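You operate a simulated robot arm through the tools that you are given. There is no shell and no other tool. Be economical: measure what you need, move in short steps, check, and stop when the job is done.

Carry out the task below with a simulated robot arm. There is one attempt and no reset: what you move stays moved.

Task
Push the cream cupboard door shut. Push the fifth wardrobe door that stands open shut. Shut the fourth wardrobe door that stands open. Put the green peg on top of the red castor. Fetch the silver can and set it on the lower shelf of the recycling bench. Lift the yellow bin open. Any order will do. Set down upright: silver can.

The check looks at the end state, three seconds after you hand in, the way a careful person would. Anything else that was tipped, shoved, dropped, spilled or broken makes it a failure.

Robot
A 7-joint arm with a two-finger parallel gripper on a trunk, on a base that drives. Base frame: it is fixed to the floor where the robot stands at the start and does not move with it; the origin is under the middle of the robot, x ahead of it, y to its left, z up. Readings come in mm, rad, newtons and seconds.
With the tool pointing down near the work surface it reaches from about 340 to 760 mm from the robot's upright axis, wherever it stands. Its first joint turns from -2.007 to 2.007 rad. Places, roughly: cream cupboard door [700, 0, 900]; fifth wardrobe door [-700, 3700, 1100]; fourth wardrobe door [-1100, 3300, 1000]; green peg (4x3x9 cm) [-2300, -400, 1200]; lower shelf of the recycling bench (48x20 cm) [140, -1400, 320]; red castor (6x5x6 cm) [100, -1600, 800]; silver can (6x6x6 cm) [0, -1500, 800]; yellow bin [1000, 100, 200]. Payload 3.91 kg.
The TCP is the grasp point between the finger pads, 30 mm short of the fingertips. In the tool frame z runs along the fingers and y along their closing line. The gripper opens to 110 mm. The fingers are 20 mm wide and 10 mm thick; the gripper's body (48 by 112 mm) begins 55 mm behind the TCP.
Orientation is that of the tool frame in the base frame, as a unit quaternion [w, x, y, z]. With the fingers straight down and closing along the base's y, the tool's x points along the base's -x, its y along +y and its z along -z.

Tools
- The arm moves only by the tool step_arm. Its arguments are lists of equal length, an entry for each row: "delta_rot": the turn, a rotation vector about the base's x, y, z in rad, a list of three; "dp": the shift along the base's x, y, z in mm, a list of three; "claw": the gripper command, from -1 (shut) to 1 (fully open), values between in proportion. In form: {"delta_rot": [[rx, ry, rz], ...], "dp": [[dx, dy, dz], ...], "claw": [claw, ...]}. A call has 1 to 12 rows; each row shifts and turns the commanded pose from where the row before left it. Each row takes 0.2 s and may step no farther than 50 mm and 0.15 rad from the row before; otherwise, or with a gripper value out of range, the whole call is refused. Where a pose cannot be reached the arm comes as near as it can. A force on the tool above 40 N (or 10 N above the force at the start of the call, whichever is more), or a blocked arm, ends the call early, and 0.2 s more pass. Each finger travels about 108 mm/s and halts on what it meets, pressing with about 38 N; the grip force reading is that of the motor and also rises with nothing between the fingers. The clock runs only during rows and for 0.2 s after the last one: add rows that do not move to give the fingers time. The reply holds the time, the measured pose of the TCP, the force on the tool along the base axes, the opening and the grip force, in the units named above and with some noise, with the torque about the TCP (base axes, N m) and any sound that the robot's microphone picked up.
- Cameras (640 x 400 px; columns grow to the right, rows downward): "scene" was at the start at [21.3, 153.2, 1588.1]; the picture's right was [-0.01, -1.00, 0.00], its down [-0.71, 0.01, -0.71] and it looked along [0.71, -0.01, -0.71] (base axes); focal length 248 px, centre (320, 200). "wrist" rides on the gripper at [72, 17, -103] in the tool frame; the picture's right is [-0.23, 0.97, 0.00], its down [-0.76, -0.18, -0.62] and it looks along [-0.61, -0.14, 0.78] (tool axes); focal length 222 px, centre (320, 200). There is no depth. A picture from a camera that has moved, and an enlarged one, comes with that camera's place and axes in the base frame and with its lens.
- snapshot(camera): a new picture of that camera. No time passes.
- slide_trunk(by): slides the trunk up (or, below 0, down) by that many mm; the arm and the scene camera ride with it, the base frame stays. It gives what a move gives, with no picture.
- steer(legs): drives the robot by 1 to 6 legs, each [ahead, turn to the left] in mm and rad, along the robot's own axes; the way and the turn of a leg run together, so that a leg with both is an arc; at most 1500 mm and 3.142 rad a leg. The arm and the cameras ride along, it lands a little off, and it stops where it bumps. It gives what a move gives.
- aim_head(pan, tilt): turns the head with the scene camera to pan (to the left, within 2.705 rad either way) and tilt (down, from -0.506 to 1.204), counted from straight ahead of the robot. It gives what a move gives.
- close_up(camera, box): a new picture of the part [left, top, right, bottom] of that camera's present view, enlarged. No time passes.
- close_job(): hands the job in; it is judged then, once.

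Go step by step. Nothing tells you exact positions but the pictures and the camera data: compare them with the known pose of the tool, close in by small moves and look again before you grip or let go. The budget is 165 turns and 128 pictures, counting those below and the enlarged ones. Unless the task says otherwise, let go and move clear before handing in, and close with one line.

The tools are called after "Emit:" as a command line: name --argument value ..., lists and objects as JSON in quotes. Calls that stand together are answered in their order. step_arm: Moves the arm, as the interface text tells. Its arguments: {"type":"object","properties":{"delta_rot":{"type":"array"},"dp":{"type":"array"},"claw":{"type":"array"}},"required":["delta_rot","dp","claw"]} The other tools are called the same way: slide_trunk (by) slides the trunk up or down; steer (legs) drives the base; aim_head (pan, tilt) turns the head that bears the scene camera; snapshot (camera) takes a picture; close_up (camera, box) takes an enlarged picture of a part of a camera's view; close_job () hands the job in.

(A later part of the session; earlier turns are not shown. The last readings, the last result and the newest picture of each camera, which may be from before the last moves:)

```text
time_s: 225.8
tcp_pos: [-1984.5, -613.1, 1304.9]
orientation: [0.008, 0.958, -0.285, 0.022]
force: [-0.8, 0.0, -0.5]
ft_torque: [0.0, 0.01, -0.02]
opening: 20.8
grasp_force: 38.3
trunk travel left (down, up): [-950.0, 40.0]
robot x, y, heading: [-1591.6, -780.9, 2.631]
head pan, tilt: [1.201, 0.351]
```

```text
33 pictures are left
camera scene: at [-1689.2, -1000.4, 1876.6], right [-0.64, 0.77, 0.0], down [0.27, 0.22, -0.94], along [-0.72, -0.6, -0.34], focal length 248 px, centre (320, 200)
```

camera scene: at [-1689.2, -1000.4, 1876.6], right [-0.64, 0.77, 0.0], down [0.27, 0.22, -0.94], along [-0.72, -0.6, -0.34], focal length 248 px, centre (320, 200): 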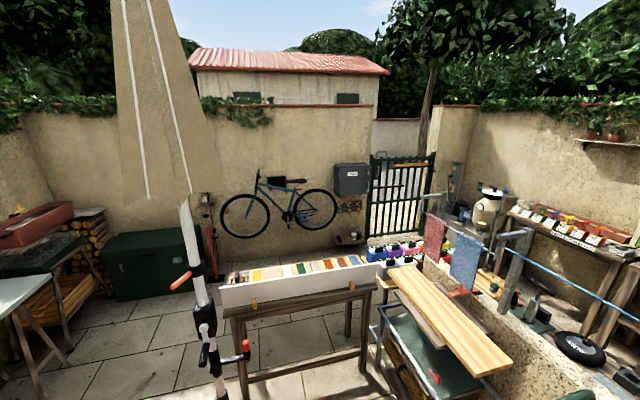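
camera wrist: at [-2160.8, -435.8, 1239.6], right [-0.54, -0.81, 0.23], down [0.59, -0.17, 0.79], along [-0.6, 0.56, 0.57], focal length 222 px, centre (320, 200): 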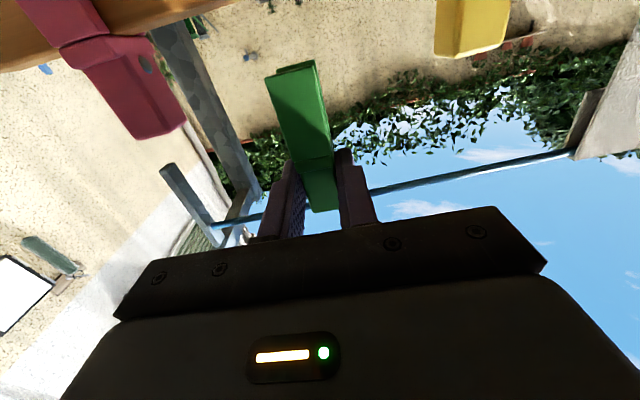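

Wrong way; the recycling bench is behind to the right. I lower the trunk, turn round and drive to it.

Emit:
slide_trunk --by -250

Emit:
steer --legs '[[0, -2.94], [950, 0], [0, -0.27]]'

Emit:
aim_head --pan 0.1 --tilt 0.6

Emit:
snapshot --camera "scene"

```text
time_s: 228.3
tcp_pos: [-1984.4, -613.5, 1055.2]
orientation: [0.007, 0.958, -0.285, 0.023]
force: [0.5, -0.5, 0.4]
ft_torque: [-0.02, -0.01, 0.01]
opening: 20.8
grasp_force: 38.0
trunk travel left (down, up): [-700.0, 290.0]
robot x, y, heading: [-1595.3, -779.7, 2.623]
head pan, tilt: [1.201, 0.351]
```

```text
time_s: 241.1
tcp_pos: [-284.7, -1227.4, 1055.6]
orientation: [-0.023, 0.303, 0.953, 0.008]
force: [0.0, -0.8, -0.1]
ft_torque: [0.01, -0.05, -0.01]
opening: 20.9
grasp_force: 38.0
trunk travel left (down, up): [-700.0, 290.0]
robot x, y, heading: [-666.3, -1046.8, -0.548]
head pan, tilt: [1.201, 0.351]
```

```text
time_s: 242.4
tcp_pos: [-284.3, -1227.7, 1055.0]
orientation: [-0.023, 0.303, 0.953, 0.008]
force: [-0.3, -0.4, -0.8]
ft_torque: [-0.03, -0.02, 0.01]
opening: 20.5
grasp_force: 38.1
trunk travel left (down, up): [-700.0, 290.0]
robot x, y, heading: [-667.5, -1048.1, -0.544]
head pan, tilt: [0.099, 0.6]
```

```text
32 pictures are left
camera scene: at [-561.2, -922.4, 1603.8], right [-0.43, -0.9, 0.0], down [-0.51, 0.25, -0.83], along [0.74, -0.36, -0.56], focal length 248 px, centre (320, 200)
```

scene: 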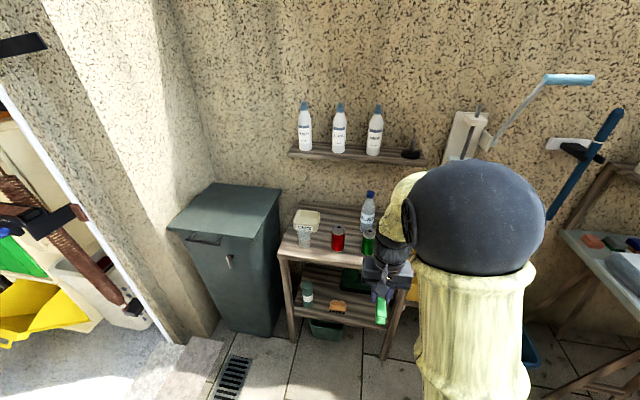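

I swing the arm to the left to uncover the bench.

Emit:
step_arm --delta_rot '[[0, 0, 0], [0, 0, 0], [0, 0, 0], [0, 0, 0], [0, 0, 0], [0, 0, 0], [0, 0, 0], [0, 0, 0]]' --dp '[[10, 42, 0], [10, 42, 0], [10, 42, 0], [10, 42, 0], [10, 42, 0], [10, 42, 0], [10, 42, 0], [10, 42, 0]]' --claw '[-1, -1, -1, -1, -1, -1, -1, -1]'

Emit:
close_up --camera "scene" --box '[260, 170, 450, 370]'

Emit:
close_up --camera "scene" --box '[280, 190, 420, 290]'

```text
time_s: 244.2
tcp_pos: [-205.3, -889.1, 1055.4]
orientation: [-0.023, 0.303, 0.953, 0.008]
force: [0.4, 0.1, -0.7]
ft_torque: [-0.04, -0.03, 0.01]
opening: 20.7
grasp_force: 38.3
trunk travel left (down, up): [-700.0, 290.0]
robot x, y, heading: [-674.3, -1047.4, -0.55]
head pan, tilt: [0.099, 0.6]
```

```text
2.00 times, centred on (355, 270) of scene
camera zoom: at [-560.7, -921.4, 1603.7], right [-0.43, -0.9, 0.0], down [-0.51, 0.24, -0.82], along [0.74, -0.36, -0.57], focal length 495 px, centre (250, 60)
```

zoom: 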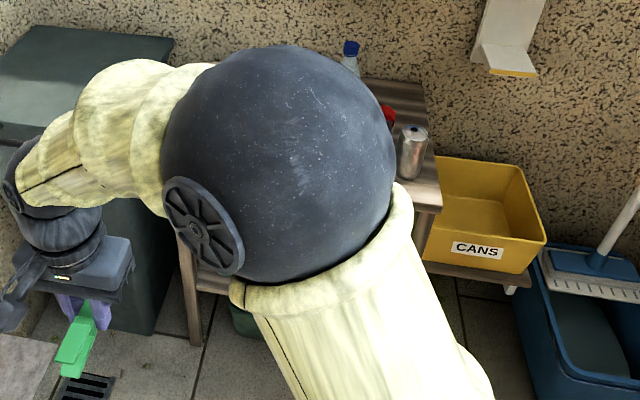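

```text
4.00 times, centred on (350, 240) of scene
camera zoom: at [-560.7, -921.4, 1603.7], right [-0.43, -0.9, 0.0], down [-0.51, 0.24, -0.82], along [0.74, -0.36, -0.57], focal length 990 px, centre (200, 40)
```

zoom: 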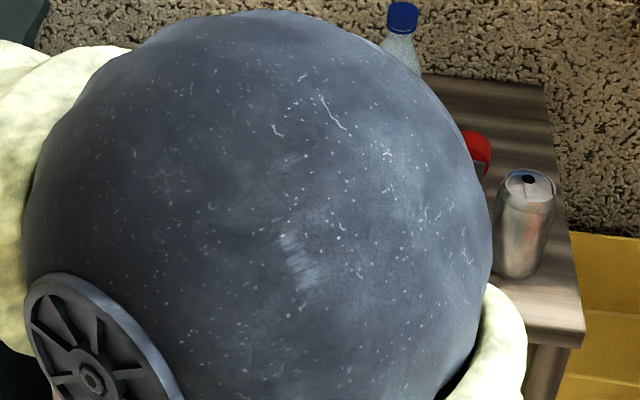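

The elbow hides the bench; I swing the arm fully to the robot's left.

Emit:
step_arm --delta_rot '[[0, 0, 0.1], [0, 0, 0.1], [0, 0, 0.1], [0, 0, 0.1], [0, 0, 0.1], [0, 0, 0.1], [0, 0, 0.1]]' --dp '[[-25, 40, 0], [-30, 38, 0], [-35, 33, 0], [-35, 33, 0], [-38, 30, 0], [-40, 25, 0], [-40, 25, 0]]' --claw '[-1, -1, -1, -1, -1, -1, -1]'

Emit:
aim_head --pan -0.15 --tilt 0.6

Emit:
snapshot --camera "scene"

```text
time_s: 245.8
tcp_pos: [-450.6, -666.3, 1057.0]
orientation: [-0.024, -0.042, 0.999, -0.001]
force: [0.5, 0.8, -0.7]
ft_torque: [-0.01, -0.02, 0.0]
opening: 20.8
grasp_force: 38.2
trunk travel left (down, up): [-700.0, 290.0]
robot x, y, heading: [-670.3, -1048.5, -0.553]
head pan, tilt: [0.099, 0.6]
```

```text
time_s: 246.6
tcp_pos: [-448.1, -666.8, 1055.4]
orientation: [-0.025, -0.042, 0.999, 0.0]
force: [0.6, -0.6, 0.3]
ft_torque: [0.02, -0.01, 0.04]
opening: 20.8
grasp_force: 38.0
trunk travel left (down, up): [-700.0, 290.0]
robot x, y, heading: [-669.9, -1049.7, -0.547]
head pan, tilt: [-0.15, 0.6]
```

```text
29 pictures are left
camera scene: at [-573.2, -940.7, 1603.8], right [-0.64, -0.77, 0.0], down [-0.43, 0.36, -0.83], along [0.63, -0.53, -0.56], focal length 248 px, centre (320, 200)
```

scene: 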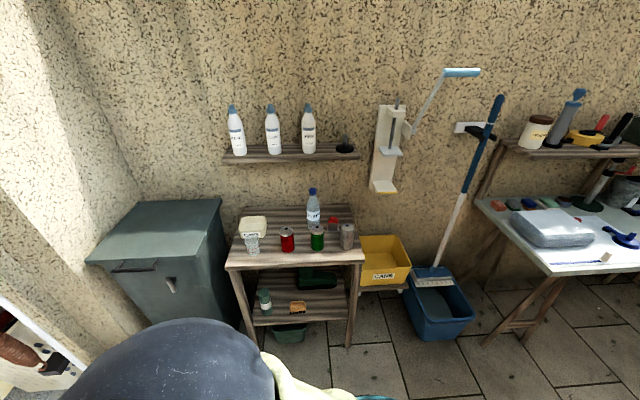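

Emit:
close_up --camera "scene" --box '[220, 180, 380, 280]'

Emit:
close_up --camera "scene" --box '[220, 250, 380, 350]'

```text
4.00 times, centred on (300, 230) of scene
camera zoom: at [-573.2, -940.7, 1603.8], right [-0.64, -0.77, 0.0], down [-0.43, 0.36, -0.83], along [0.63, -0.53, -0.56], focal length 990 px, centre (400, 80)
```

zoom: 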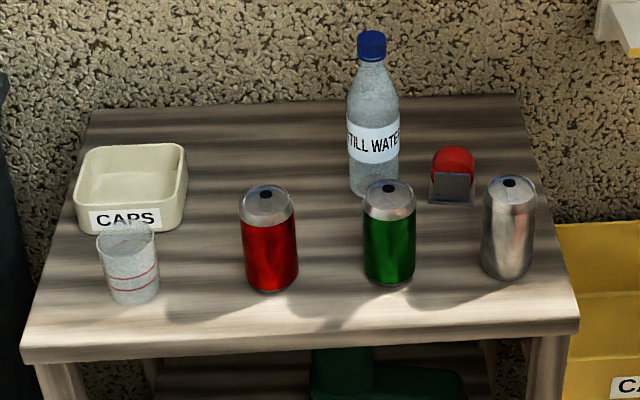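

```text
4.00 times, centred on (300, 300) of scene
camera zoom: at [-573.2, -940.7, 1603.8], right [-0.64, -0.77, 0.0], down [-0.43, 0.36, -0.83], along [0.63, -0.53, -0.56], focal length 990 px, centre (400, -200)
```

zoom: 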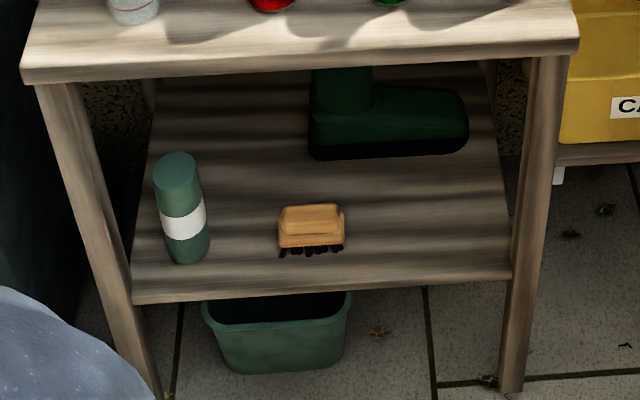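

The castor stands at the back right: red wheel crest on a grey bracket, near the water bottle. I zoom in to see its top shape.

Emit:
close_up --camera "scene" --box '[312, 208, 352, 240]'

Emit:
snapshot --camera "wrist"

```text
12.50 times, centred on (332, 224) of scene
camera zoom: at [-573.2, -940.7, 1603.8], right [-0.64, -0.77, 0.0], down [-0.43, 0.36, -0.83], along [0.63, -0.53, -0.56], focal length 3094 px, centre (170, -100)
```

zoom: 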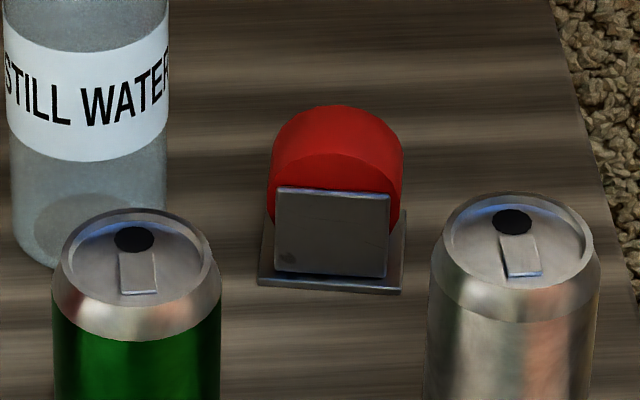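

```text
25 pictures are left
camera wrist: at [-517.1, -655.7, 1162.1], right [0.14, 0.99, -0.01], down [0.8, -0.11, 0.58], along [0.58, -0.09, -0.81], focal length 222 px, centre (320, 200)
```

wrist: 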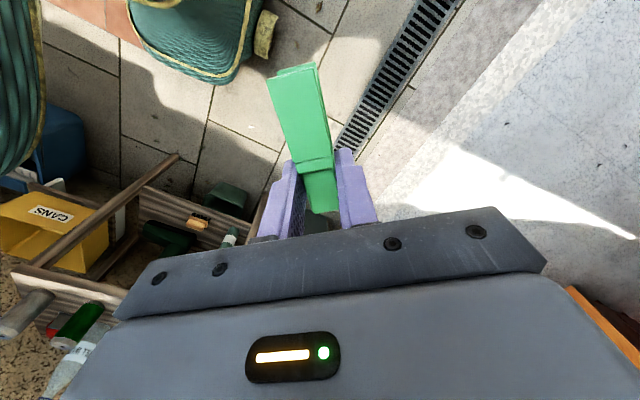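

Castor centre ≈(98,-1590), wheel crest along about (.77,-.64), top z≈860. I'll lay the peg along the crest. First drive 240 mm closer.

Emit:
steer --legs '[[0, -0.08], [225, 0]]'

```text
time_s: 248.8
tcp_pos: [-236.0, -819.5, 1056.4]
orientation: [-0.025, -0.002, 1.0, 0.0]
force: [0.1, -0.9, -0.8]
ft_torque: [0.0, -0.01, -0.02]
opening: 21.0
grasp_force: 38.0
trunk travel left (down, up): [-700.0, 290.0]
robot x, y, heading: [-483.0, -1177.9, -0.626]
head pan, tilt: [-0.15, 0.6]
```

Emit:
step_arm --delta_rot '[[0, -0.05, 0], [0, 0, -0.07], [0, 0, -0.07], [0, 0, -0.07], [0, 0, -0.07], [0, 0, -0.07], [0, 0, -0.07], [0, 0, -0.07], [0, 0, -0.07], [0, 0, -0.07]]' --dp '[[35, -26, 15], [35, -26, 15], [35, -26, 15], [35, -26, 15], [35, -26, 10], [12, -46, 0], [12, -46, 0], [12, -46, 0], [12, -46, 0], [12, -46, 0]]' --claw '[-1, -1, -1, -1, -1, -1, -1, -1, -1, -1]'

Emit:
step_arm --delta_rot '[[0, 0, -0.07], [0, 0, 0], [0, 0, 0], [0, 0, 0], [0, 0, 0], [0, 0, 0], [0, 0, 0], [0, 0, 0], [0, 0, 0], [0, 0, 0], [0, 0, 0], [0, 0, 0]]' --dp '[[-13, -40, 0], [-13, -40, 0], [-13, -40, 0], [-13, -40, 0], [-13, -40, 0], [-13, -40, 0], [-10, -38, 0], [35, -25, 0], [35, -25, 0], [35, -25, 0], [35, -25, 0], [35, -25, 0]]' --claw '[-1, -1, -1, -1, -1, -1, -1, -1, -1, -1, -1, -1]'

Emit:
snapshot --camera "wrist"

```text
time_s: 251.0
tcp_pos: [-1.1, -1178.0, 1125.2]
orientation: [0.001, 0.308, 0.951, 0.0]
force: [0.5, -0.4, -1.4]
ft_torque: [0.01, 0.01, 0.04]
opening: 20.7
grasp_force: 38.1
trunk travel left (down, up): [-700.0, 290.0]
robot x, y, heading: [-487.8, -1181.4, -0.627]
head pan, tilt: [-0.15, 0.6]
```

```text
time_s: 253.6
tcp_pos: [86.6, -1582.5, 1121.6]
orientation: [-0.001, 0.341, 0.94, 0.001]
force: [0.2, -0.7, -0.3]
ft_torque: [-0.03, 0.0, 0.03]
opening: 20.6
grasp_force: 37.6
trunk travel left (down, up): [-700.0, 290.0]
robot x, y, heading: [-490.7, -1181.2, -0.627]
head pan, tilt: [-0.15, 0.6]
```

```text
24 pictures are left
camera wrist: at [43.3, -1523.6, 1225.2], right [0.8, 0.6, 0.0], down [0.47, -0.63, 0.62], along [0.37, -0.49, -0.78], focal length 222 px, centre (320, 200)
```

wrist: 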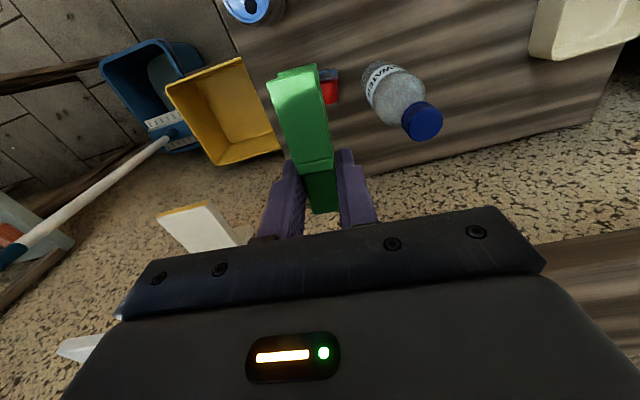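

Castor confirmed at (98,-1591). I centre the peg over it and descend to just above, then check.

Emit:
step_arm --delta_rot '[[0, 0, 0], [0, 0, 0], [0, 0, 0], [0, 0, 0], [0, 0, 0], [0, 0, 0], [0, 0, 0]]' --dp '[[14, -13, 0], [14, -13, 0], [0, 0, -45], [0, 0, -45], [0, 0, -45], [0, 0, -45], [0, 0, -35]]' --claw '[-1, -1, -1, -1, -1, -1, -1]'

Emit:
snapshot --camera "wrist"

Emit:
close_up --camera "scene" --box '[280, 170, 460, 300]'

```text
time_s: 254.4
tcp_pos: [112.2, -1607.6, 1099.4]
orientation: [0.019, 0.34, 0.94, -0.005]
force: [-1.7, 1.7, 9.3]
ft_torque: [-0.44, -0.24, -0.06]
opening: 21.0
grasp_force: 38.0
out of reach, approached as far as the arm can: row 2
trunk travel left (down, up): [-700.0, 290.0]
robot x, y, heading: [-484.3, -1183.6, -0.626]
head pan, tilt: [-0.15, 0.6]
stopped in row 4: the force on the tool passed its limit (the readings are from after the stop); the commanded pose is now the measured one
```

```text
23 pictures are left
camera wrist: at [65.1, -1545.8, 1199.7], right [0.8, 0.6, 0.01], down [0.45, -0.61, 0.65], along [0.4, -0.51, -0.76], focal length 222 px, centre (320, 200)
```

wrist: 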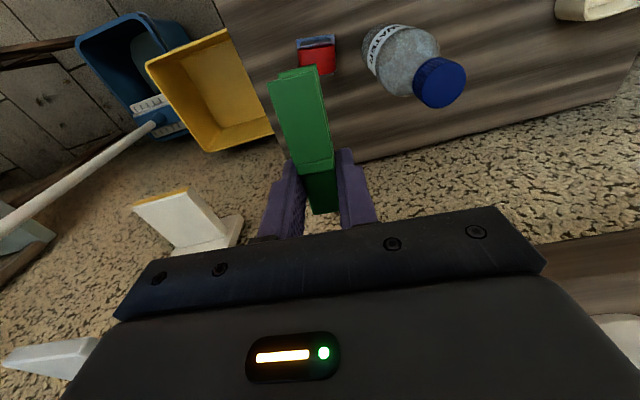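

```text
3.08 times, centred on (370, 235) of scene
camera zoom: at [-382.2, -1082.0, 1603.9], right [-0.7, -0.71, 0.0], down [-0.4, 0.4, -0.83], along [0.59, -0.58, -0.56], focal length 762 px, centre (166, 92)
```

zoom: 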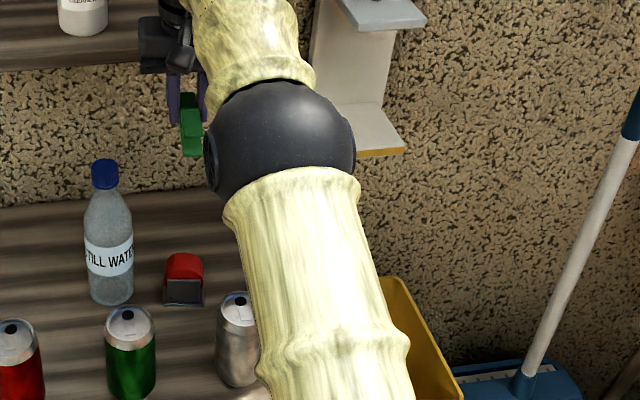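

The hand brushed the wall behind; I lean the hand slightly away from the wall, shift a few mm toward me and descend again gently.

Emit:
step_arm --delta_rot '[[-0.03, -0.038, 0], [-0.03, -0.038, 0], [0, 0, 0], [0, 0, 0], [0, 0, 0], [0, 0, 0], [0, 0, 0], [0, 0, 0], [0, 0, 0]]' --dp '[[-2, 3, 0], [-1, 2, 0], [0, 0, -25], [0, 0, -30], [0, 0, -30], [0, 0, -30], [0, 0, -30], [0, 0, -25], [0, 0, -20]]' --claw '[-1, -1, -1, -1, -1, -1, -1, -1, -1]'

Emit:
snapshot --camera "wrist"

```text
time_s: 255.2
tcp_pos: [111.7, -1605.0, 1095.5]
orientation: [0.076, 0.34, 0.937, -0.025]
force: [-2.4, 1.3, 10.1]
ft_torque: [-0.16, -0.5, 0.02]
opening: 20.8
grasp_force: 38.3
trunk travel left (down, up): [-700.0, 290.0]
robot x, y, heading: [-489.4, -1183.6, -0.629]
head pan, tilt: [-0.15, 0.6]
stopped in row 3: the force on the tool passed its limit (the readings are from after the stop); the commanded pose is now the measured one
```

```text
21 pictures are left
camera wrist: at [55.7, -1536.3, 1185.5], right [0.8, 0.6, 0.04], down [0.38, -0.56, 0.74], along [0.47, -0.57, -0.68], focal length 222 px, centre (320, 200)
```

wrist: 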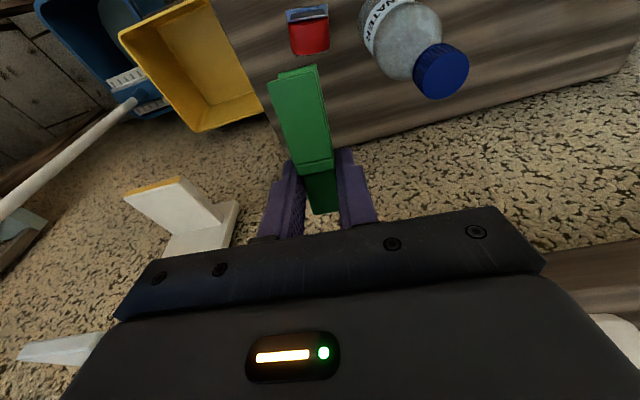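

The wall shelf with the bottles overhangs the castor; I must descend in front of it and slide in beneath. Back off, drop, straighten the tool, then look.

Emit:
step_arm --delta_rot '[[0, 0, 0], [0, 0, 0], [0, 0, 0], [0, 0, 0], [0.037, 0.047, 0], [0.037, 0.047, 0], [0, 0, 0], [0, 0, 0], [0, 0, 0], [0, 0, 0]]' --dp '[[0, 0, 10], [-33, 27, 5], [-33, 27, 0], [-34, 29, 0], [0, 0, -30], [0, 0, -40], [0, 0, -40], [0, 0, -40], [0, 0, -40], [0, 0, -20]]' --claw '[-1, -1, -1, -1, -1, -1, -1, -1, -1, -1]'

Emit:
snapshot --camera "wrist"

Emit:
close_up --camera "scene" --box '[280, 130, 460, 300]'

```text
time_s: 257.4
tcp_pos: [14.4, -1522.7, 898.5]
orientation: [0.018, 0.34, 0.94, -0.006]
force: [-0.9, 0.1, 0.6]
ft_torque: [0.01, 0.03, 0.0]
opening: 20.8
grasp_force: 37.6
trunk travel left (down, up): [-700.0, 290.0]
robot x, y, heading: [-488.5, -1185.6, -0.628]
head pan, tilt: [-0.15, 0.6]
```

```text
20 pictures are left
camera wrist: at [-32.9, -1461.1, 998.2], right [0.8, 0.6, 0.01], down [0.45, -0.61, 0.65], along [0.4, -0.51, -0.76], focal length 222 px, centre (320, 200)
```

wrist: 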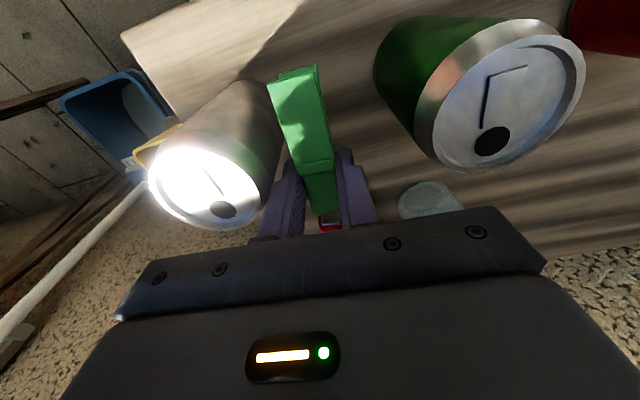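

```text
2.35 times, centred on (370, 215) of scene
camera zoom: at [-380.9, -1083.0, 1603.8], right [-0.7, -0.71, 0.0], down [-0.4, 0.4, -0.82], along [0.59, -0.58, -0.57], focal length 582 px, centre (202, 165)
```

zoom: 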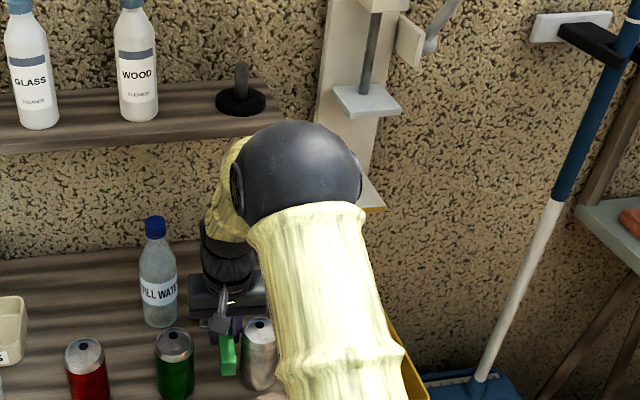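

Castor shows between the fingers in line with the peg. Slide in 128 mm along the crest direction, then check.

Emit:
step_arm --delta_rot '[[0, 0, 0], [0, 0, 0], [0, 0, 0], [0, 0, 0], [0, 0, 0], [0, 0, 0]]' --dp '[[17, -14, 0], [17, -14, 0], [17, -14, 0], [17, -14, 0], [15, -13, 0], [14, -13, 0]]' --claw '[-1, -1, -1, -1, -1, -1]'

Emit:
snapshot --camera "wrist"

```text
time_s: 258.8
tcp_pos: [110.2, -1604.6, 898.3]
orientation: [0.018, 0.34, 0.94, -0.005]
force: [0.1, 0.4, -0.2]
ft_torque: [0.0, -0.02, -0.03]
opening: 20.7
grasp_force: 38.5
trunk travel left (down, up): [-700.0, 290.0]
robot x, y, heading: [-485.9, -1178.2, -0.629]
head pan, tilt: [-0.15, 0.6]
```

```text
18 pictures are left
camera wrist: at [63.1, -1542.4, 998.5], right [0.8, 0.6, 0.01], down [0.45, -0.61, 0.65], along [0.4, -0.51, -0.76], focal length 222 px, centre (320, 200)
```

wrist: 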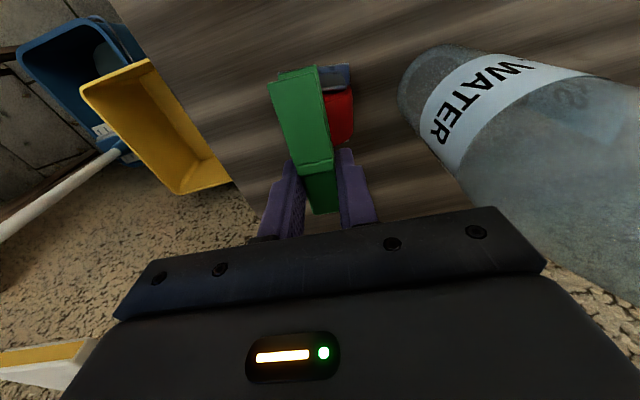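

Small correction (8 mm in, 2 mm sideways), then descend slowly to contact.

Emit:
step_arm --delta_rot '[[0, 0, 0], [0, 0, 0], [0, 0, 0], [0, 0, 0], [0, 0, 0], [0, 0, 0], [0, 0, 0], [0, 0, 0], [0, 0, 0]]' --dp '[[5, -6.6, 0], [0, 0, -4], [0, 0, -4], [0, 0, -3], [0, 0, -3], [0, 0, -3], [0, 0, -3], [0, 0, -3], [0, 0, -3]]' --claw '[-1, -1, -1, -1, -1, -1, -1, -1, -1]'

```text
time_s: 260.8
tcp_pos: [115.6, -1611.1, 877.2]
orientation: [0.023, 0.341, 0.94, -0.007]
force: [5.7, -4.0, 35.0]
ft_torque: [0.28, 0.31, -0.11]
opening: 21.0
grasp_force: 38.1
trunk travel left (down, up): [-700.0, 290.0]
robot x, y, heading: [-486.4, -1184.3, -0.626]
head pan, tilt: [-0.15, 0.6]
```

Contact on the wheel (35 N). I relieve the pressure, look, then release gently.

Emit:
step_arm --delta_rot '[[0, 0, 0], [0, 0, 0]]' --dp '[[0, 0, 4], [0, 0, 0]]' --claw '[-1, -1]'

Emit:
snapshot --camera "wrist"

```text
time_s: 261.4
tcp_pos: [115.4, -1611.2, 876.7]
orientation: [0.019, 0.341, 0.94, -0.005]
force: [6.8, -4.6, 20.7]
ft_torque: [0.1, 0.09, -0.12]
opening: 21.1
grasp_force: 38.1
trunk travel left (down, up): [-700.0, 290.0]
robot x, y, heading: [-485.8, -1180.0, -0.625]
head pan, tilt: [-0.15, 0.6]
```

```text
17 pictures are left
camera wrist: at [67.9, -1549.2, 976.9], right [0.8, 0.6, 0.01], down [0.45, -0.61, 0.65], along [0.4, -0.51, -0.76], focal length 222 px, centre (320, 200)
```

wrist: 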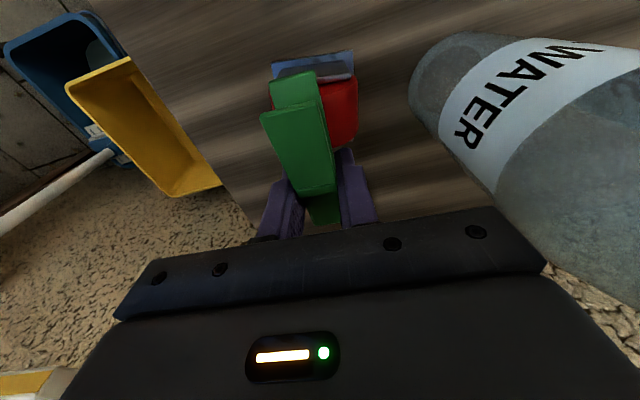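

Peg lies in line with the wheel crest. I ease off a little more and open the fingers gradually.

Emit:
step_arm --delta_rot '[[0, 0, 0], [0, 0, 0], [0, 0, 0], [0, 0, 0], [0, 0, 0], [0, 0, 0]]' --dp '[[0, 0, 2], [0, 0, 1], [0, 0, 0], [0, 0, 0], [0, 0, 0], [0, 0, 0]]' --claw '[-1, -1, -0.62, -0.5, -0.35, -0.3]'

Emit:
snapshot --camera "wrist"

```text
time_s: 262.8
tcp_pos: [114.2, -1610.1, 878.3]
orientation: [0.018, 0.34, 0.94, -0.005]
force: [0.5, -0.8, 0.5]
ft_torque: [0.0, 0.03, -0.01]
opening: 38.2
grasp_force: 0.0
trunk travel left (down, up): [-700.0, 290.0]
robot x, y, heading: [-484.9, -1180.7, -0.631]
head pan, tilt: [-0.15, 0.6]
```

```text
16 pictures are left
camera wrist: at [67.9, -1549.3, 978.7], right [0.8, 0.6, 0.01], down [0.45, -0.61, 0.65], along [0.4, -0.51, -0.76], focal length 222 px, centre (320, 200)
```

wrist: 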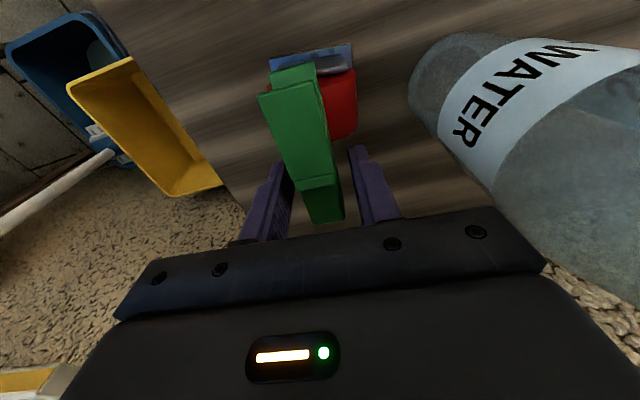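

The peg rests on the castor. I lift straight up, then back out toward me.

Emit:
step_arm --delta_rot '[[0, 0, 0], [0, 0, 0], [0, 0, 0], [0, 0, 0], [0, 0, 0], [0, 0, 0], [0, 0, 0], [0, 0, 0], [0, 0, 0], [0, 0, 0]]' --dp '[[0, 0, 10], [0, 0, 20], [0, 0, 20], [0, 0, 15], [-25, 21, 5], [-30, 25, 10], [-30, 25, 10], [-30, 25, 10], [-30, 25, 10], [-20, 17, 0]]' --claw '[-0.3, -0.3, -0.3, -0.3, -0.3, -0.3, -0.3, -0.3, -0.3, -0.3]'

Emit:
snapshot --camera "wrist"

```text
time_s: 264.9
tcp_pos: [-51.9, -1471.3, 988.2]
orientation: [0.019, 0.34, 0.94, -0.005]
force: [0.4, -0.4, -0.3]
ft_torque: [-0.02, -0.01, -0.02]
opening: 38.2
grasp_force: 0.0
trunk travel left (down, up): [-700.0, 290.0]
robot x, y, heading: [-482.5, -1181.3, -0.631]
head pan, tilt: [-0.15, 0.6]
```

```text
15 pictures are left
camera wrist: at [-98.1, -1410.0, 1087.8], right [0.8, 0.6, 0.01], down [0.45, -0.61, 0.65], along [0.4, -0.51, -0.76], focal length 222 px, centre (320, 200)
```

wrist: 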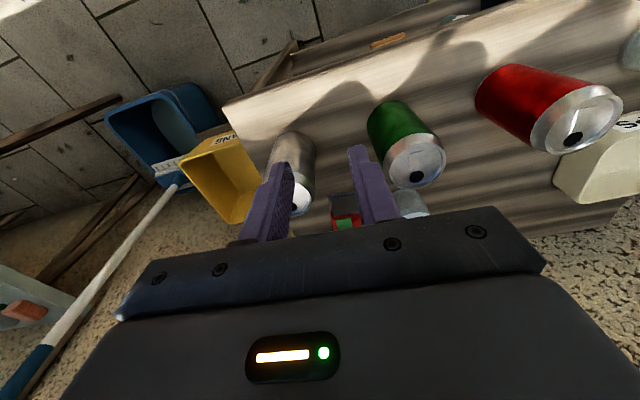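

Peg stays on the castor. Now the silver can at about (-38,-1543): I pitch the tool ~45°, open wide and go to a pre-grasp pose.

Emit:
step_arm --delta_rot '[[-0.077, -0.092, 0], [-0.077, -0.092, 0], [-0.077, -0.092, 0], [-0.077, -0.092, 0], [-0.077, -0.092, 0], [-0.077, -0.092, 0]]' --dp '[[-15, 0, 0], [-15, 0, 0], [-10, -4, -5], [-8, -6, -10], [0, -6, -10], [0, -6, -12]]' --claw '[0.55, 0.55, 0.55, 0.55, 0.55, 0.55]'

Emit:
snapshot --camera "wrist"

```text
time_s: 266.4
tcp_pos: [-98.1, -1494.9, 952.5]
orientation: [0.348, 0.316, 0.874, -0.125]
force: [0.7, -0.5, -0.2]
ft_torque: [-0.03, -0.02, 0.0]
opening: 85.6
grasp_force: 0.0
trunk travel left (down, up): [-700.0, 290.0]
robot x, y, heading: [-487.0, -1178.8, -0.626]
head pan, tilt: [-0.15, 0.6]
```

```text
14 pictures are left
camera wrist: at [-181.8, -1403.1, 976.7], right [0.75, 0.64, 0.16], down [-0.02, -0.22, 0.98], along [0.66, -0.73, -0.15], focal length 222 px, centre (320, 200)
```

wrist: 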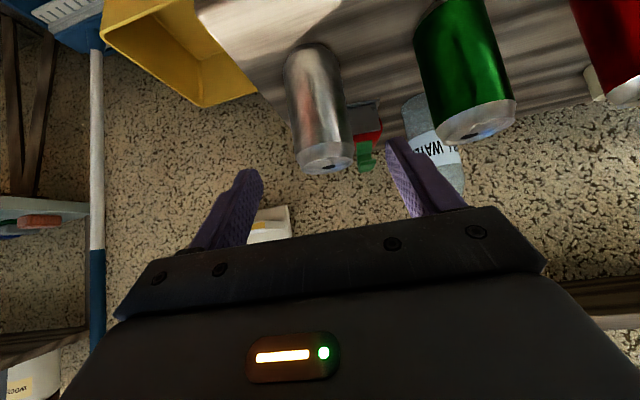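

Can axis confirmed at (-38,-1544), top z≈907. Advance along the tool axis and close.

Emit:
step_arm --delta_rot '[[0, 0, 0], [0, 0, 0], [0, 0, 0], [0, 0, 0], [0, 0, 0], [0, 0, 0]]' --dp '[[12, -9.8, -15], [12, -9.8, -15], [12, -9.8, -15], [12, -9.8, -15], [12, -9.8, -15], [0, 0, 0]]' --claw '[0.55, 0.55, 0.55, 0.55, 0.55, 0.55]'

Emit:
snapshot --camera "wrist"

```text
time_s: 267.8
tcp_pos: [-36.9, -1544.5, 875.5]
orientation: [0.347, 0.316, 0.874, -0.124]
force: [-0.2, 0.3, 1.0]
ft_torque: [0.0, 0.01, -0.01]
opening: 84.9
grasp_force: 0.0
trunk travel left (down, up): [-700.0, 290.0]
robot x, y, heading: [-486.2, -1182.0, -0.625]
head pan, tilt: [-0.15, 0.6]
```

```text
13 pictures are left
camera wrist: at [-120.5, -1452.5, 900.5], right [0.75, 0.64, 0.16], down [-0.02, -0.22, 0.98], along [0.66, -0.73, -0.15], focal length 222 px, centre (320, 200)
```

wrist: 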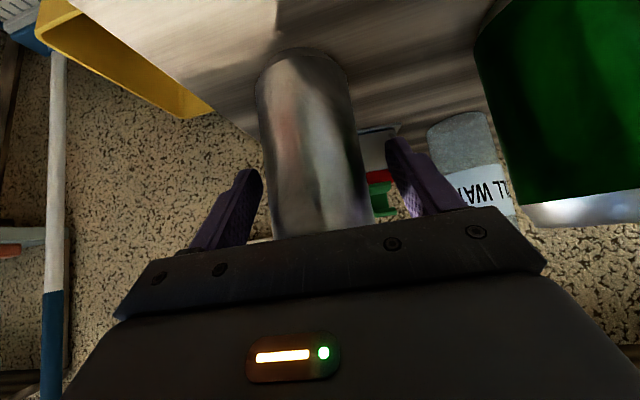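

Can sits between the fingers. Close and lift slightly.

Emit:
step_arm --delta_rot '[[0, 0, 0], [0, 0, 0], [0, 0, 0], [0, 0, 0], [0, 0, 0], [0, 0, 0]]' --dp '[[0, 0, 0], [0, 0, 0], [0, 0, 0], [0, 0, 15], [0, 0, 25], [0, 0, 30]]' --claw '[-0.2, -1, -1, -1, -1, -1]'

```text
time_s: 269.1
tcp_pos: [-39.5, -1543.7, 945.3]
orientation: [0.346, 0.316, 0.874, -0.125]
force: [0.1, 0.0, 0.6]
ft_torque: [0.03, -0.03, 0.04]
opening: 55.7
grasp_force: 37.6
trunk travel left (down, up): [-700.0, 290.0]
robot x, y, heading: [-483.1, -1178.6, -0.627]
head pan, tilt: [-0.15, 0.6]
```

Can is held. I back the base away from the bench, then lower the trunk to shelf height.

Emit:
steer --legs '[[-220, 0]]'

Emit:
slide_trunk --by -400

Emit:
slide_trunk --by -120

Emit:
snapshot --camera "wrist"

Emit:
snapshot --camera "scene"

```text
time_s: 270.8
tcp_pos: [-218.5, -1412.4, 945.5]
orientation: [0.347, 0.316, 0.874, -0.125]
force: [0.4, 0.4, -0.3]
ft_torque: [-0.02, -0.02, 0.0]
opening: 55.7
grasp_force: 37.7
trunk travel left (down, up): [-700.0, 290.0]
robot x, y, heading: [-668.2, -1050.7, -0.627]
head pan, tilt: [-0.15, 0.6]
```

```text
time_s: 274.7
tcp_pos: [-217.8, -1413.2, 545.4]
orientation: [0.347, 0.316, 0.874, -0.125]
force: [0.1, -0.6, -1.7]
ft_torque: [0.01, -0.03, 0.01]
opening: 56.0
grasp_force: 38.4
trunk travel left (down, up): [-300.0, 690.0]
robot x, y, heading: [-664.1, -1048.5, -0.629]
head pan, tilt: [-0.15, 0.6]
```

```text
time_s: 276.2
tcp_pos: [-219.0, -1413.2, 424.6]
orientation: [0.347, 0.316, 0.874, -0.125]
force: [-0.7, -0.4, -0.3]
ft_torque: [0.02, -0.01, -0.03]
opening: 55.9
grasp_force: 38.0
trunk travel left (down, up): [-180.0, 810.0]
robot x, y, heading: [-661.9, -1053.2, -0.63]
head pan, tilt: [-0.15, 0.6]
```

```text
12 pictures are left
camera wrist: at [-301.8, -1321.0, 450.0], right [0.75, 0.64, 0.16], down [-0.02, -0.22, 0.98], along [0.66, -0.73, -0.15], focal length 222 px, centre (320, 200)
```

wrist: 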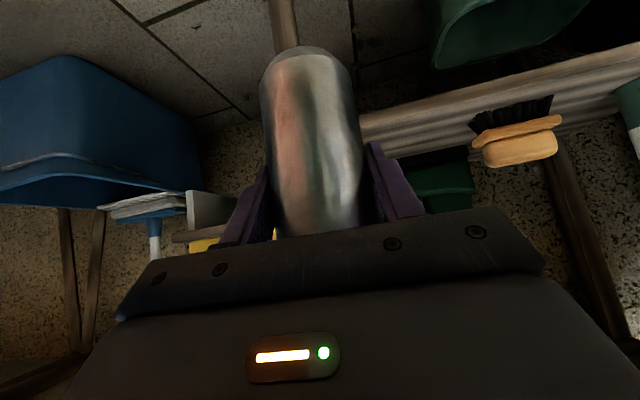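

```text
11 pictures are left
camera scene: at [-561.2, -952.0, 1083.8], right [-0.7, -0.71, 0.0], down [-0.4, 0.4, -0.82], along [0.59, -0.58, -0.57], focal length 248 px, centre (320, 200)
```

scene: 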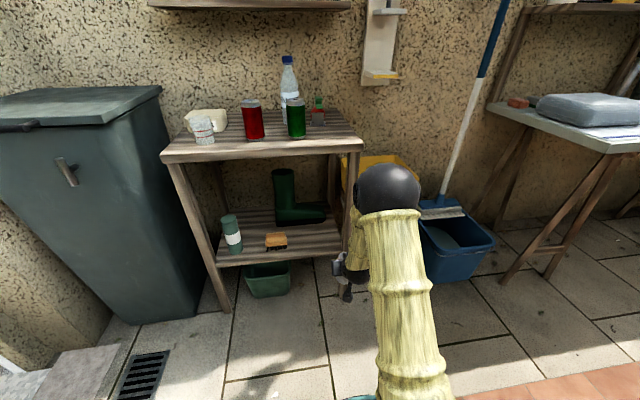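

The lower shelf is clear between brush and right leg, in front of the boot. I shift the hand sideways, drive 130 mm forward, then look.

Emit:
step_arm --delta_rot '[[0, 0, 0], [0, 0, 0]]' --dp '[[24, 32, 0], [24, 32, 0]]' --claw '[-1, -1]'

Emit:
steer --legs '[[130, 0]]'

Emit:
snapshot --camera "wrist"

Emit:
close_up --camera "scene" --box '[180, 120, 440, 320]'

```text
time_s: 276.8
tcp_pos: [-168.2, -1350.0, 427.0]
orientation: [0.347, 0.316, 0.874, -0.125]
force: [-0.8, -0.7, -0.5]
ft_torque: [0.02, -0.04, 0.01]
opening: 55.7
grasp_force: 38.3
trunk travel left (down, up): [-180.0, 810.0]
robot x, y, heading: [-666.7, -1051.2, -0.629]
head pan, tilt: [-0.15, 0.6]
```

```text
time_s: 278.1
tcp_pos: [-62.3, -1426.4, 427.1]
orientation: [0.347, 0.315, 0.875, -0.124]
force: [-0.2, -0.5, -1.0]
ft_torque: [-0.02, 0.0, -0.01]
opening: 56.0
grasp_force: 37.9
trunk travel left (down, up): [-180.0, 810.0]
robot x, y, heading: [-559.4, -1125.6, -0.629]
head pan, tilt: [-0.15, 0.6]
```

```text
10 pictures are left
camera wrist: at [-145.3, -1334.6, 452.2], right [0.75, 0.64, 0.16], down [-0.02, -0.22, 0.98], along [0.66, -0.73, -0.15], focal length 222 px, centre (320, 200)
```

wrist: 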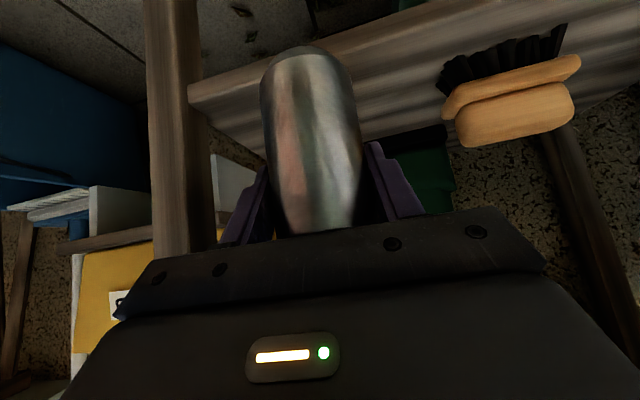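

```text
2.00 times, centred on (310, 220) of scene
camera zoom: at [-454.9, -1029.1, 1083.8], right [-0.7, -0.71, 0.0], down [-0.4, 0.4, -0.82], along [0.59, -0.58, -0.57], focal length 495 px, centre (340, 160)
```

zoom: 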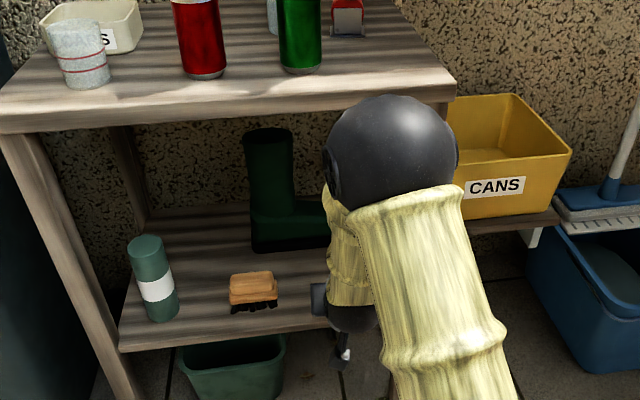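

The elbow would meet the tabletop edge, so I lower the trunk fully while raising the hand equally, and stand a bit farther back to get a flatter arm.

Emit:
steer --legs '[[-60, 0]]'

Emit:
step_arm --delta_rot '[[0, 0, 0], [0, 0, 0], [0, 0, 0]]' --dp '[[0, 0, 30], [0, 0, 30], [0, 0, 30]]' --claw '[-1, -1, -1]'

Emit:
slide_trunk --by -90

Emit:
step_arm --delta_rot '[[0, 0, 0], [0, 0, 0], [0, 0, 0]]' --dp '[[0, 0, 30], [0, 0, 30], [0, 0, 30]]' --claw '[-1, -1, -1]'

Emit:
slide_trunk --by -90

Emit:
close_up --camera "scene" --box '[180, 80, 440, 320]'

```text
time_s: 279.0
tcp_pos: [-108.4, -1392.3, 427.3]
orientation: [0.347, 0.317, 0.874, -0.125]
force: [0.2, -0.4, 0.3]
ft_torque: [0.0, 0.01, -0.01]
opening: 55.9
grasp_force: 37.7
trunk travel left (down, up): [-180.0, 810.0]
robot x, y, heading: [-606.8, -1094.6, -0.627]
head pan, tilt: [-0.15, 0.6]
```

```text
time_s: 279.8
tcp_pos: [-110.1, -1391.8, 517.4]
orientation: [0.347, 0.316, 0.874, -0.125]
force: [0.3, -1.0, -1.0]
ft_torque: [-0.01, -0.01, -0.01]
opening: 55.9
grasp_force: 38.3
trunk travel left (down, up): [-180.0, 810.0]
robot x, y, heading: [-609.6, -1089.7, -0.627]
head pan, tilt: [-0.15, 0.6]
```

```text
time_s: 281.1
tcp_pos: [-110.7, -1392.8, 428.8]
orientation: [0.348, 0.316, 0.874, -0.125]
force: [-0.9, -0.1, -0.8]
ft_torque: [0.02, -0.01, 0.02]
opening: 55.1
grasp_force: 37.9
trunk travel left (down, up): [-90.0, 900.0]
robot x, y, heading: [-606.8, -1092.4, -0.631]
head pan, tilt: [-0.15, 0.6]
```

```text
time_s: 281.9
tcp_pos: [-109.7, -1391.8, 517.4]
orientation: [0.347, 0.315, 0.874, -0.125]
force: [0.0, 0.0, -0.6]
ft_torque: [0.0, 0.03, 0.01]
opening: 55.4
grasp_force: 38.4
trunk travel left (down, up): [-90.0, 900.0]
robot x, y, heading: [-610.5, -1091.6, -0.628]
head pan, tilt: [-0.15, 0.6]
```

```text
time_s: 283.1
tcp_pos: [-109.2, -1392.0, 427.3]
orientation: [0.347, 0.316, 0.874, -0.125]
force: [-1.1, -0.4, 0.0]
ft_torque: [-0.02, -0.04, 0.0]
opening: 55.5
grasp_force: 38.0
trunk travel left (down, up): [0.0, 990.0]
robot x, y, heading: [-604.2, -1092.1, -0.629]
head pan, tilt: [-0.15, 0.6]
```

```text
1.67 times, centred on (310, 200) of scene
camera zoom: at [-502.7, -994.4, 903.8], right [-0.7, -0.71, 0.0], down [-0.4, 0.4, -0.82], along [0.59, -0.58, -0.57], focal length 412 px, centre (337, 200)
```

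zoom: 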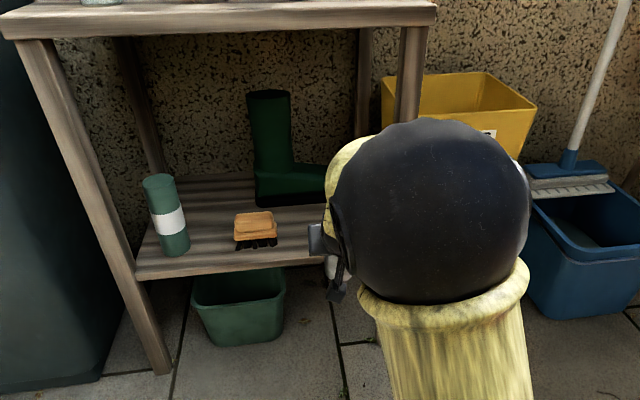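

Elbow is now well behind the bench. Extend over the shelf, keeping the can ~30 mm above it, and check.

Emit:
step_arm --delta_rot '[[0, 0, 0], [0, 0, 0], [0, 0, 0], [0, 0, 0], [0, 0, 0], [0, 0, 0]]' --dp '[[24, -17.5, 0], [24, -17.5, 0], [24, -17.5, 0], [24, -17.5, 0], [24, -17.5, 0], [22, -17.5, 0]]' --claw '[-1, -1, -1, -1, -1, -1]'

Emit:
snapshot --camera "wrist"

Emit:
close_up --camera "scene" --box '[180, 80, 440, 320]'

```text
time_s: 284.5
tcp_pos: [33.0, -1495.8, 427.9]
orientation: [0.347, 0.316, 0.874, -0.125]
force: [-0.2, 0.0, 0.0]
ft_torque: [0.02, 0.0, -0.02]
opening: 55.3
grasp_force: 37.8
trunk travel left (down, up): [0.0, 990.0]
robot x, y, heading: [-608.9, -1091.7, -0.627]
head pan, tilt: [-0.15, 0.6]
```

```text
7 pictures are left
camera wrist: at [-50.8, -1404.2, 453.4], right [0.75, 0.64, 0.16], down [-0.02, -0.22, 0.98], along [0.66, -0.73, -0.15], focal length 222 px, centre (320, 200)
```

wrist: 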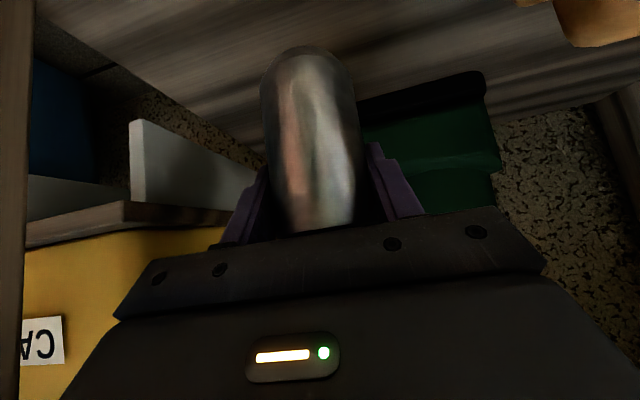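

```text
1.67 times, centred on (310, 200) of scene
camera zoom: at [-502.7, -994.4, 903.8], right [-0.7, -0.71, 0.0], down [-0.4, 0.4, -0.83], along [0.59, -0.58, -0.56], focal length 412 px, centre (337, 200)
```

zoom: 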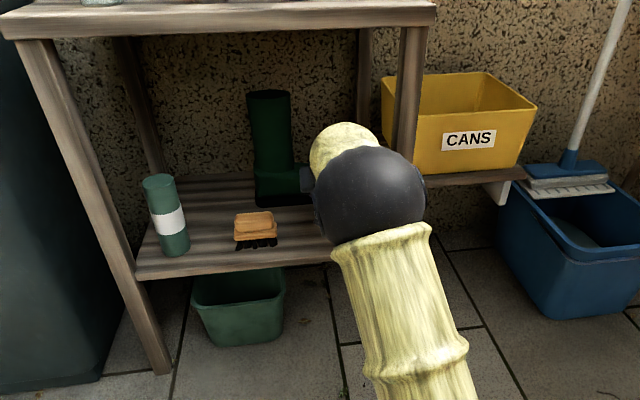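

Can is over a free spot on the shelf. Lower gently to contact.

Emit:
step_arm --delta_rot '[[0, 0, 0], [0, 0, 0], [0, 0, 0], [0, 0, 0], [0, 0, 0], [0, 0, 0], [0, 0, 0], [0, 0, 0]]' --dp '[[0, 0, -10], [0, 0, -8], [0, 0, -4], [0, 0, -3], [0, 0, -3], [0, 0, -2], [0, 0, -2], [0, 0, -2]]' --claw '[-1, -1, -1, -1, -1, -1, -1, -1]'

```text
time_s: 286.3
tcp_pos: [34.1, -1497.0, 396.0]
orientation: [0.351, 0.315, 0.873, -0.125]
force: [-1.4, 3.5, 12.8]
ft_torque: [0.07, 0.4, -0.05]
opening: 55.5
grasp_force: 38.2
trunk travel left (down, up): [0.0, 990.0]
robot x, y, heading: [-606.4, -1092.7, -0.634]
head pan, tilt: [-0.15, 0.6]
```

Contact at z=396 as expected. Ease, open, and withdraw along the tool axis.

Emit:
step_arm --delta_rot '[[0, 0, 0], [0, 0, 0], [0, 0, 0], [0, 0, 0], [0, 0, 0], [0, 0, 0], [0, 0, 0], [0, 0, 0], [0, 0, 0], [0, 0, 0], [0, 0, 0], [0, 0, 0]]' --dp '[[0, 0, 1.5], [0, 0, 0], [0, 0, 0], [0, 0, 0], [-8, 6.5, 11], [-12, 10, 15], [-12, 10, 15], [-12, 10, 15], [-12, 10, 15], [-28, 21, 0], [-28, 21, 0], [-28, 21, 0]]' --claw '[-1, 0.2, 0.55, 0.55, 0.55, 0.55, 0.55, 0.55, 0.55, 0.55, 0.55, 0.55]'

Emit:
snapshot --camera "wrist"

```text
time_s: 288.9
tcp_pos: [-108.0, -1387.4, 464.5]
orientation: [0.347, 0.315, 0.875, -0.123]
force: [0.1, -0.4, 0.3]
ft_torque: [0.01, 0.01, 0.02]
opening: 85.2
grasp_force: 0.1
trunk travel left (down, up): [0.0, 990.0]
robot x, y, heading: [-606.7, -1092.0, -0.631]
head pan, tilt: [-0.15, 0.6]
```

```text
5 pictures are left
camera wrist: at [-192.2, -1295.7, 490.8], right [0.75, 0.64, 0.16], down [-0.02, -0.22, 0.98], along [0.66, -0.73, -0.15], focal length 222 px, centre (320, 200)
```

wrist: 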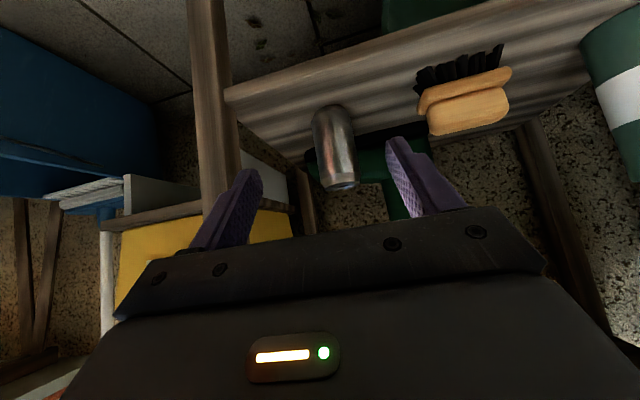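

The can stands upright on the lower shelf. I back away and take a final look at bench and peg.

Emit:
steer --legs '[[-250, 0]]'

Emit:
slide_trunk --by 400

Emit:
aim_head --pan -0.1 --tilt 0.5

Emit:
snapshot --camera "scene"

```text
time_s: 290.7
tcp_pos: [-308.1, -1242.1, 465.9]
orientation: [0.348, 0.315, 0.874, -0.125]
force: [0.1, 0.0, 0.2]
ft_torque: [-0.01, 0.0, 0.04]
opening: 85.3
grasp_force: 0.0
trunk travel left (down, up): [0.0, 990.0]
robot x, y, heading: [-802.0, -947.0, -0.632]
head pan, tilt: [-0.15, 0.6]
```

```text
time_s: 294.6
tcp_pos: [-308.6, -1241.9, 867.1]
orientation: [0.347, 0.315, 0.874, -0.125]
force: [0.2, 0.3, 1.0]
ft_torque: [-0.02, 0.04, 0.01]
opening: 85.2
grasp_force: 0.1
trunk travel left (down, up): [-400.0, 590.0]
robot x, y, heading: [-807.7, -949.7, -0.627]
head pan, tilt: [-0.15, 0.6]
```

```text
time_s: 295.2
tcp_pos: [-308.8, -1241.7, 866.8]
orientation: [0.347, 0.316, 0.874, -0.124]
force: [-0.7, 0.1, -0.3]
ft_torque: [-0.03, -0.01, -0.02]
opening: 85.4
grasp_force: 0.1
trunk travel left (down, up): [-400.0, 590.0]
robot x, y, heading: [-806.9, -947.4, -0.627]
head pan, tilt: [-0.099, 0.499]
```

```text
4 pictures are left
camera scene: at [-698.5, -847.1, 1312.9], right [-0.66, -0.75, 0.0], down [-0.36, 0.32, -0.88], along [0.66, -0.58, -0.48], focal length 248 px, centre (320, 200)
```

scene: 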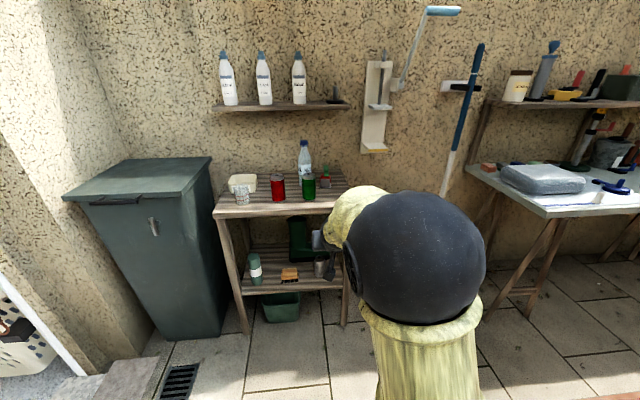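

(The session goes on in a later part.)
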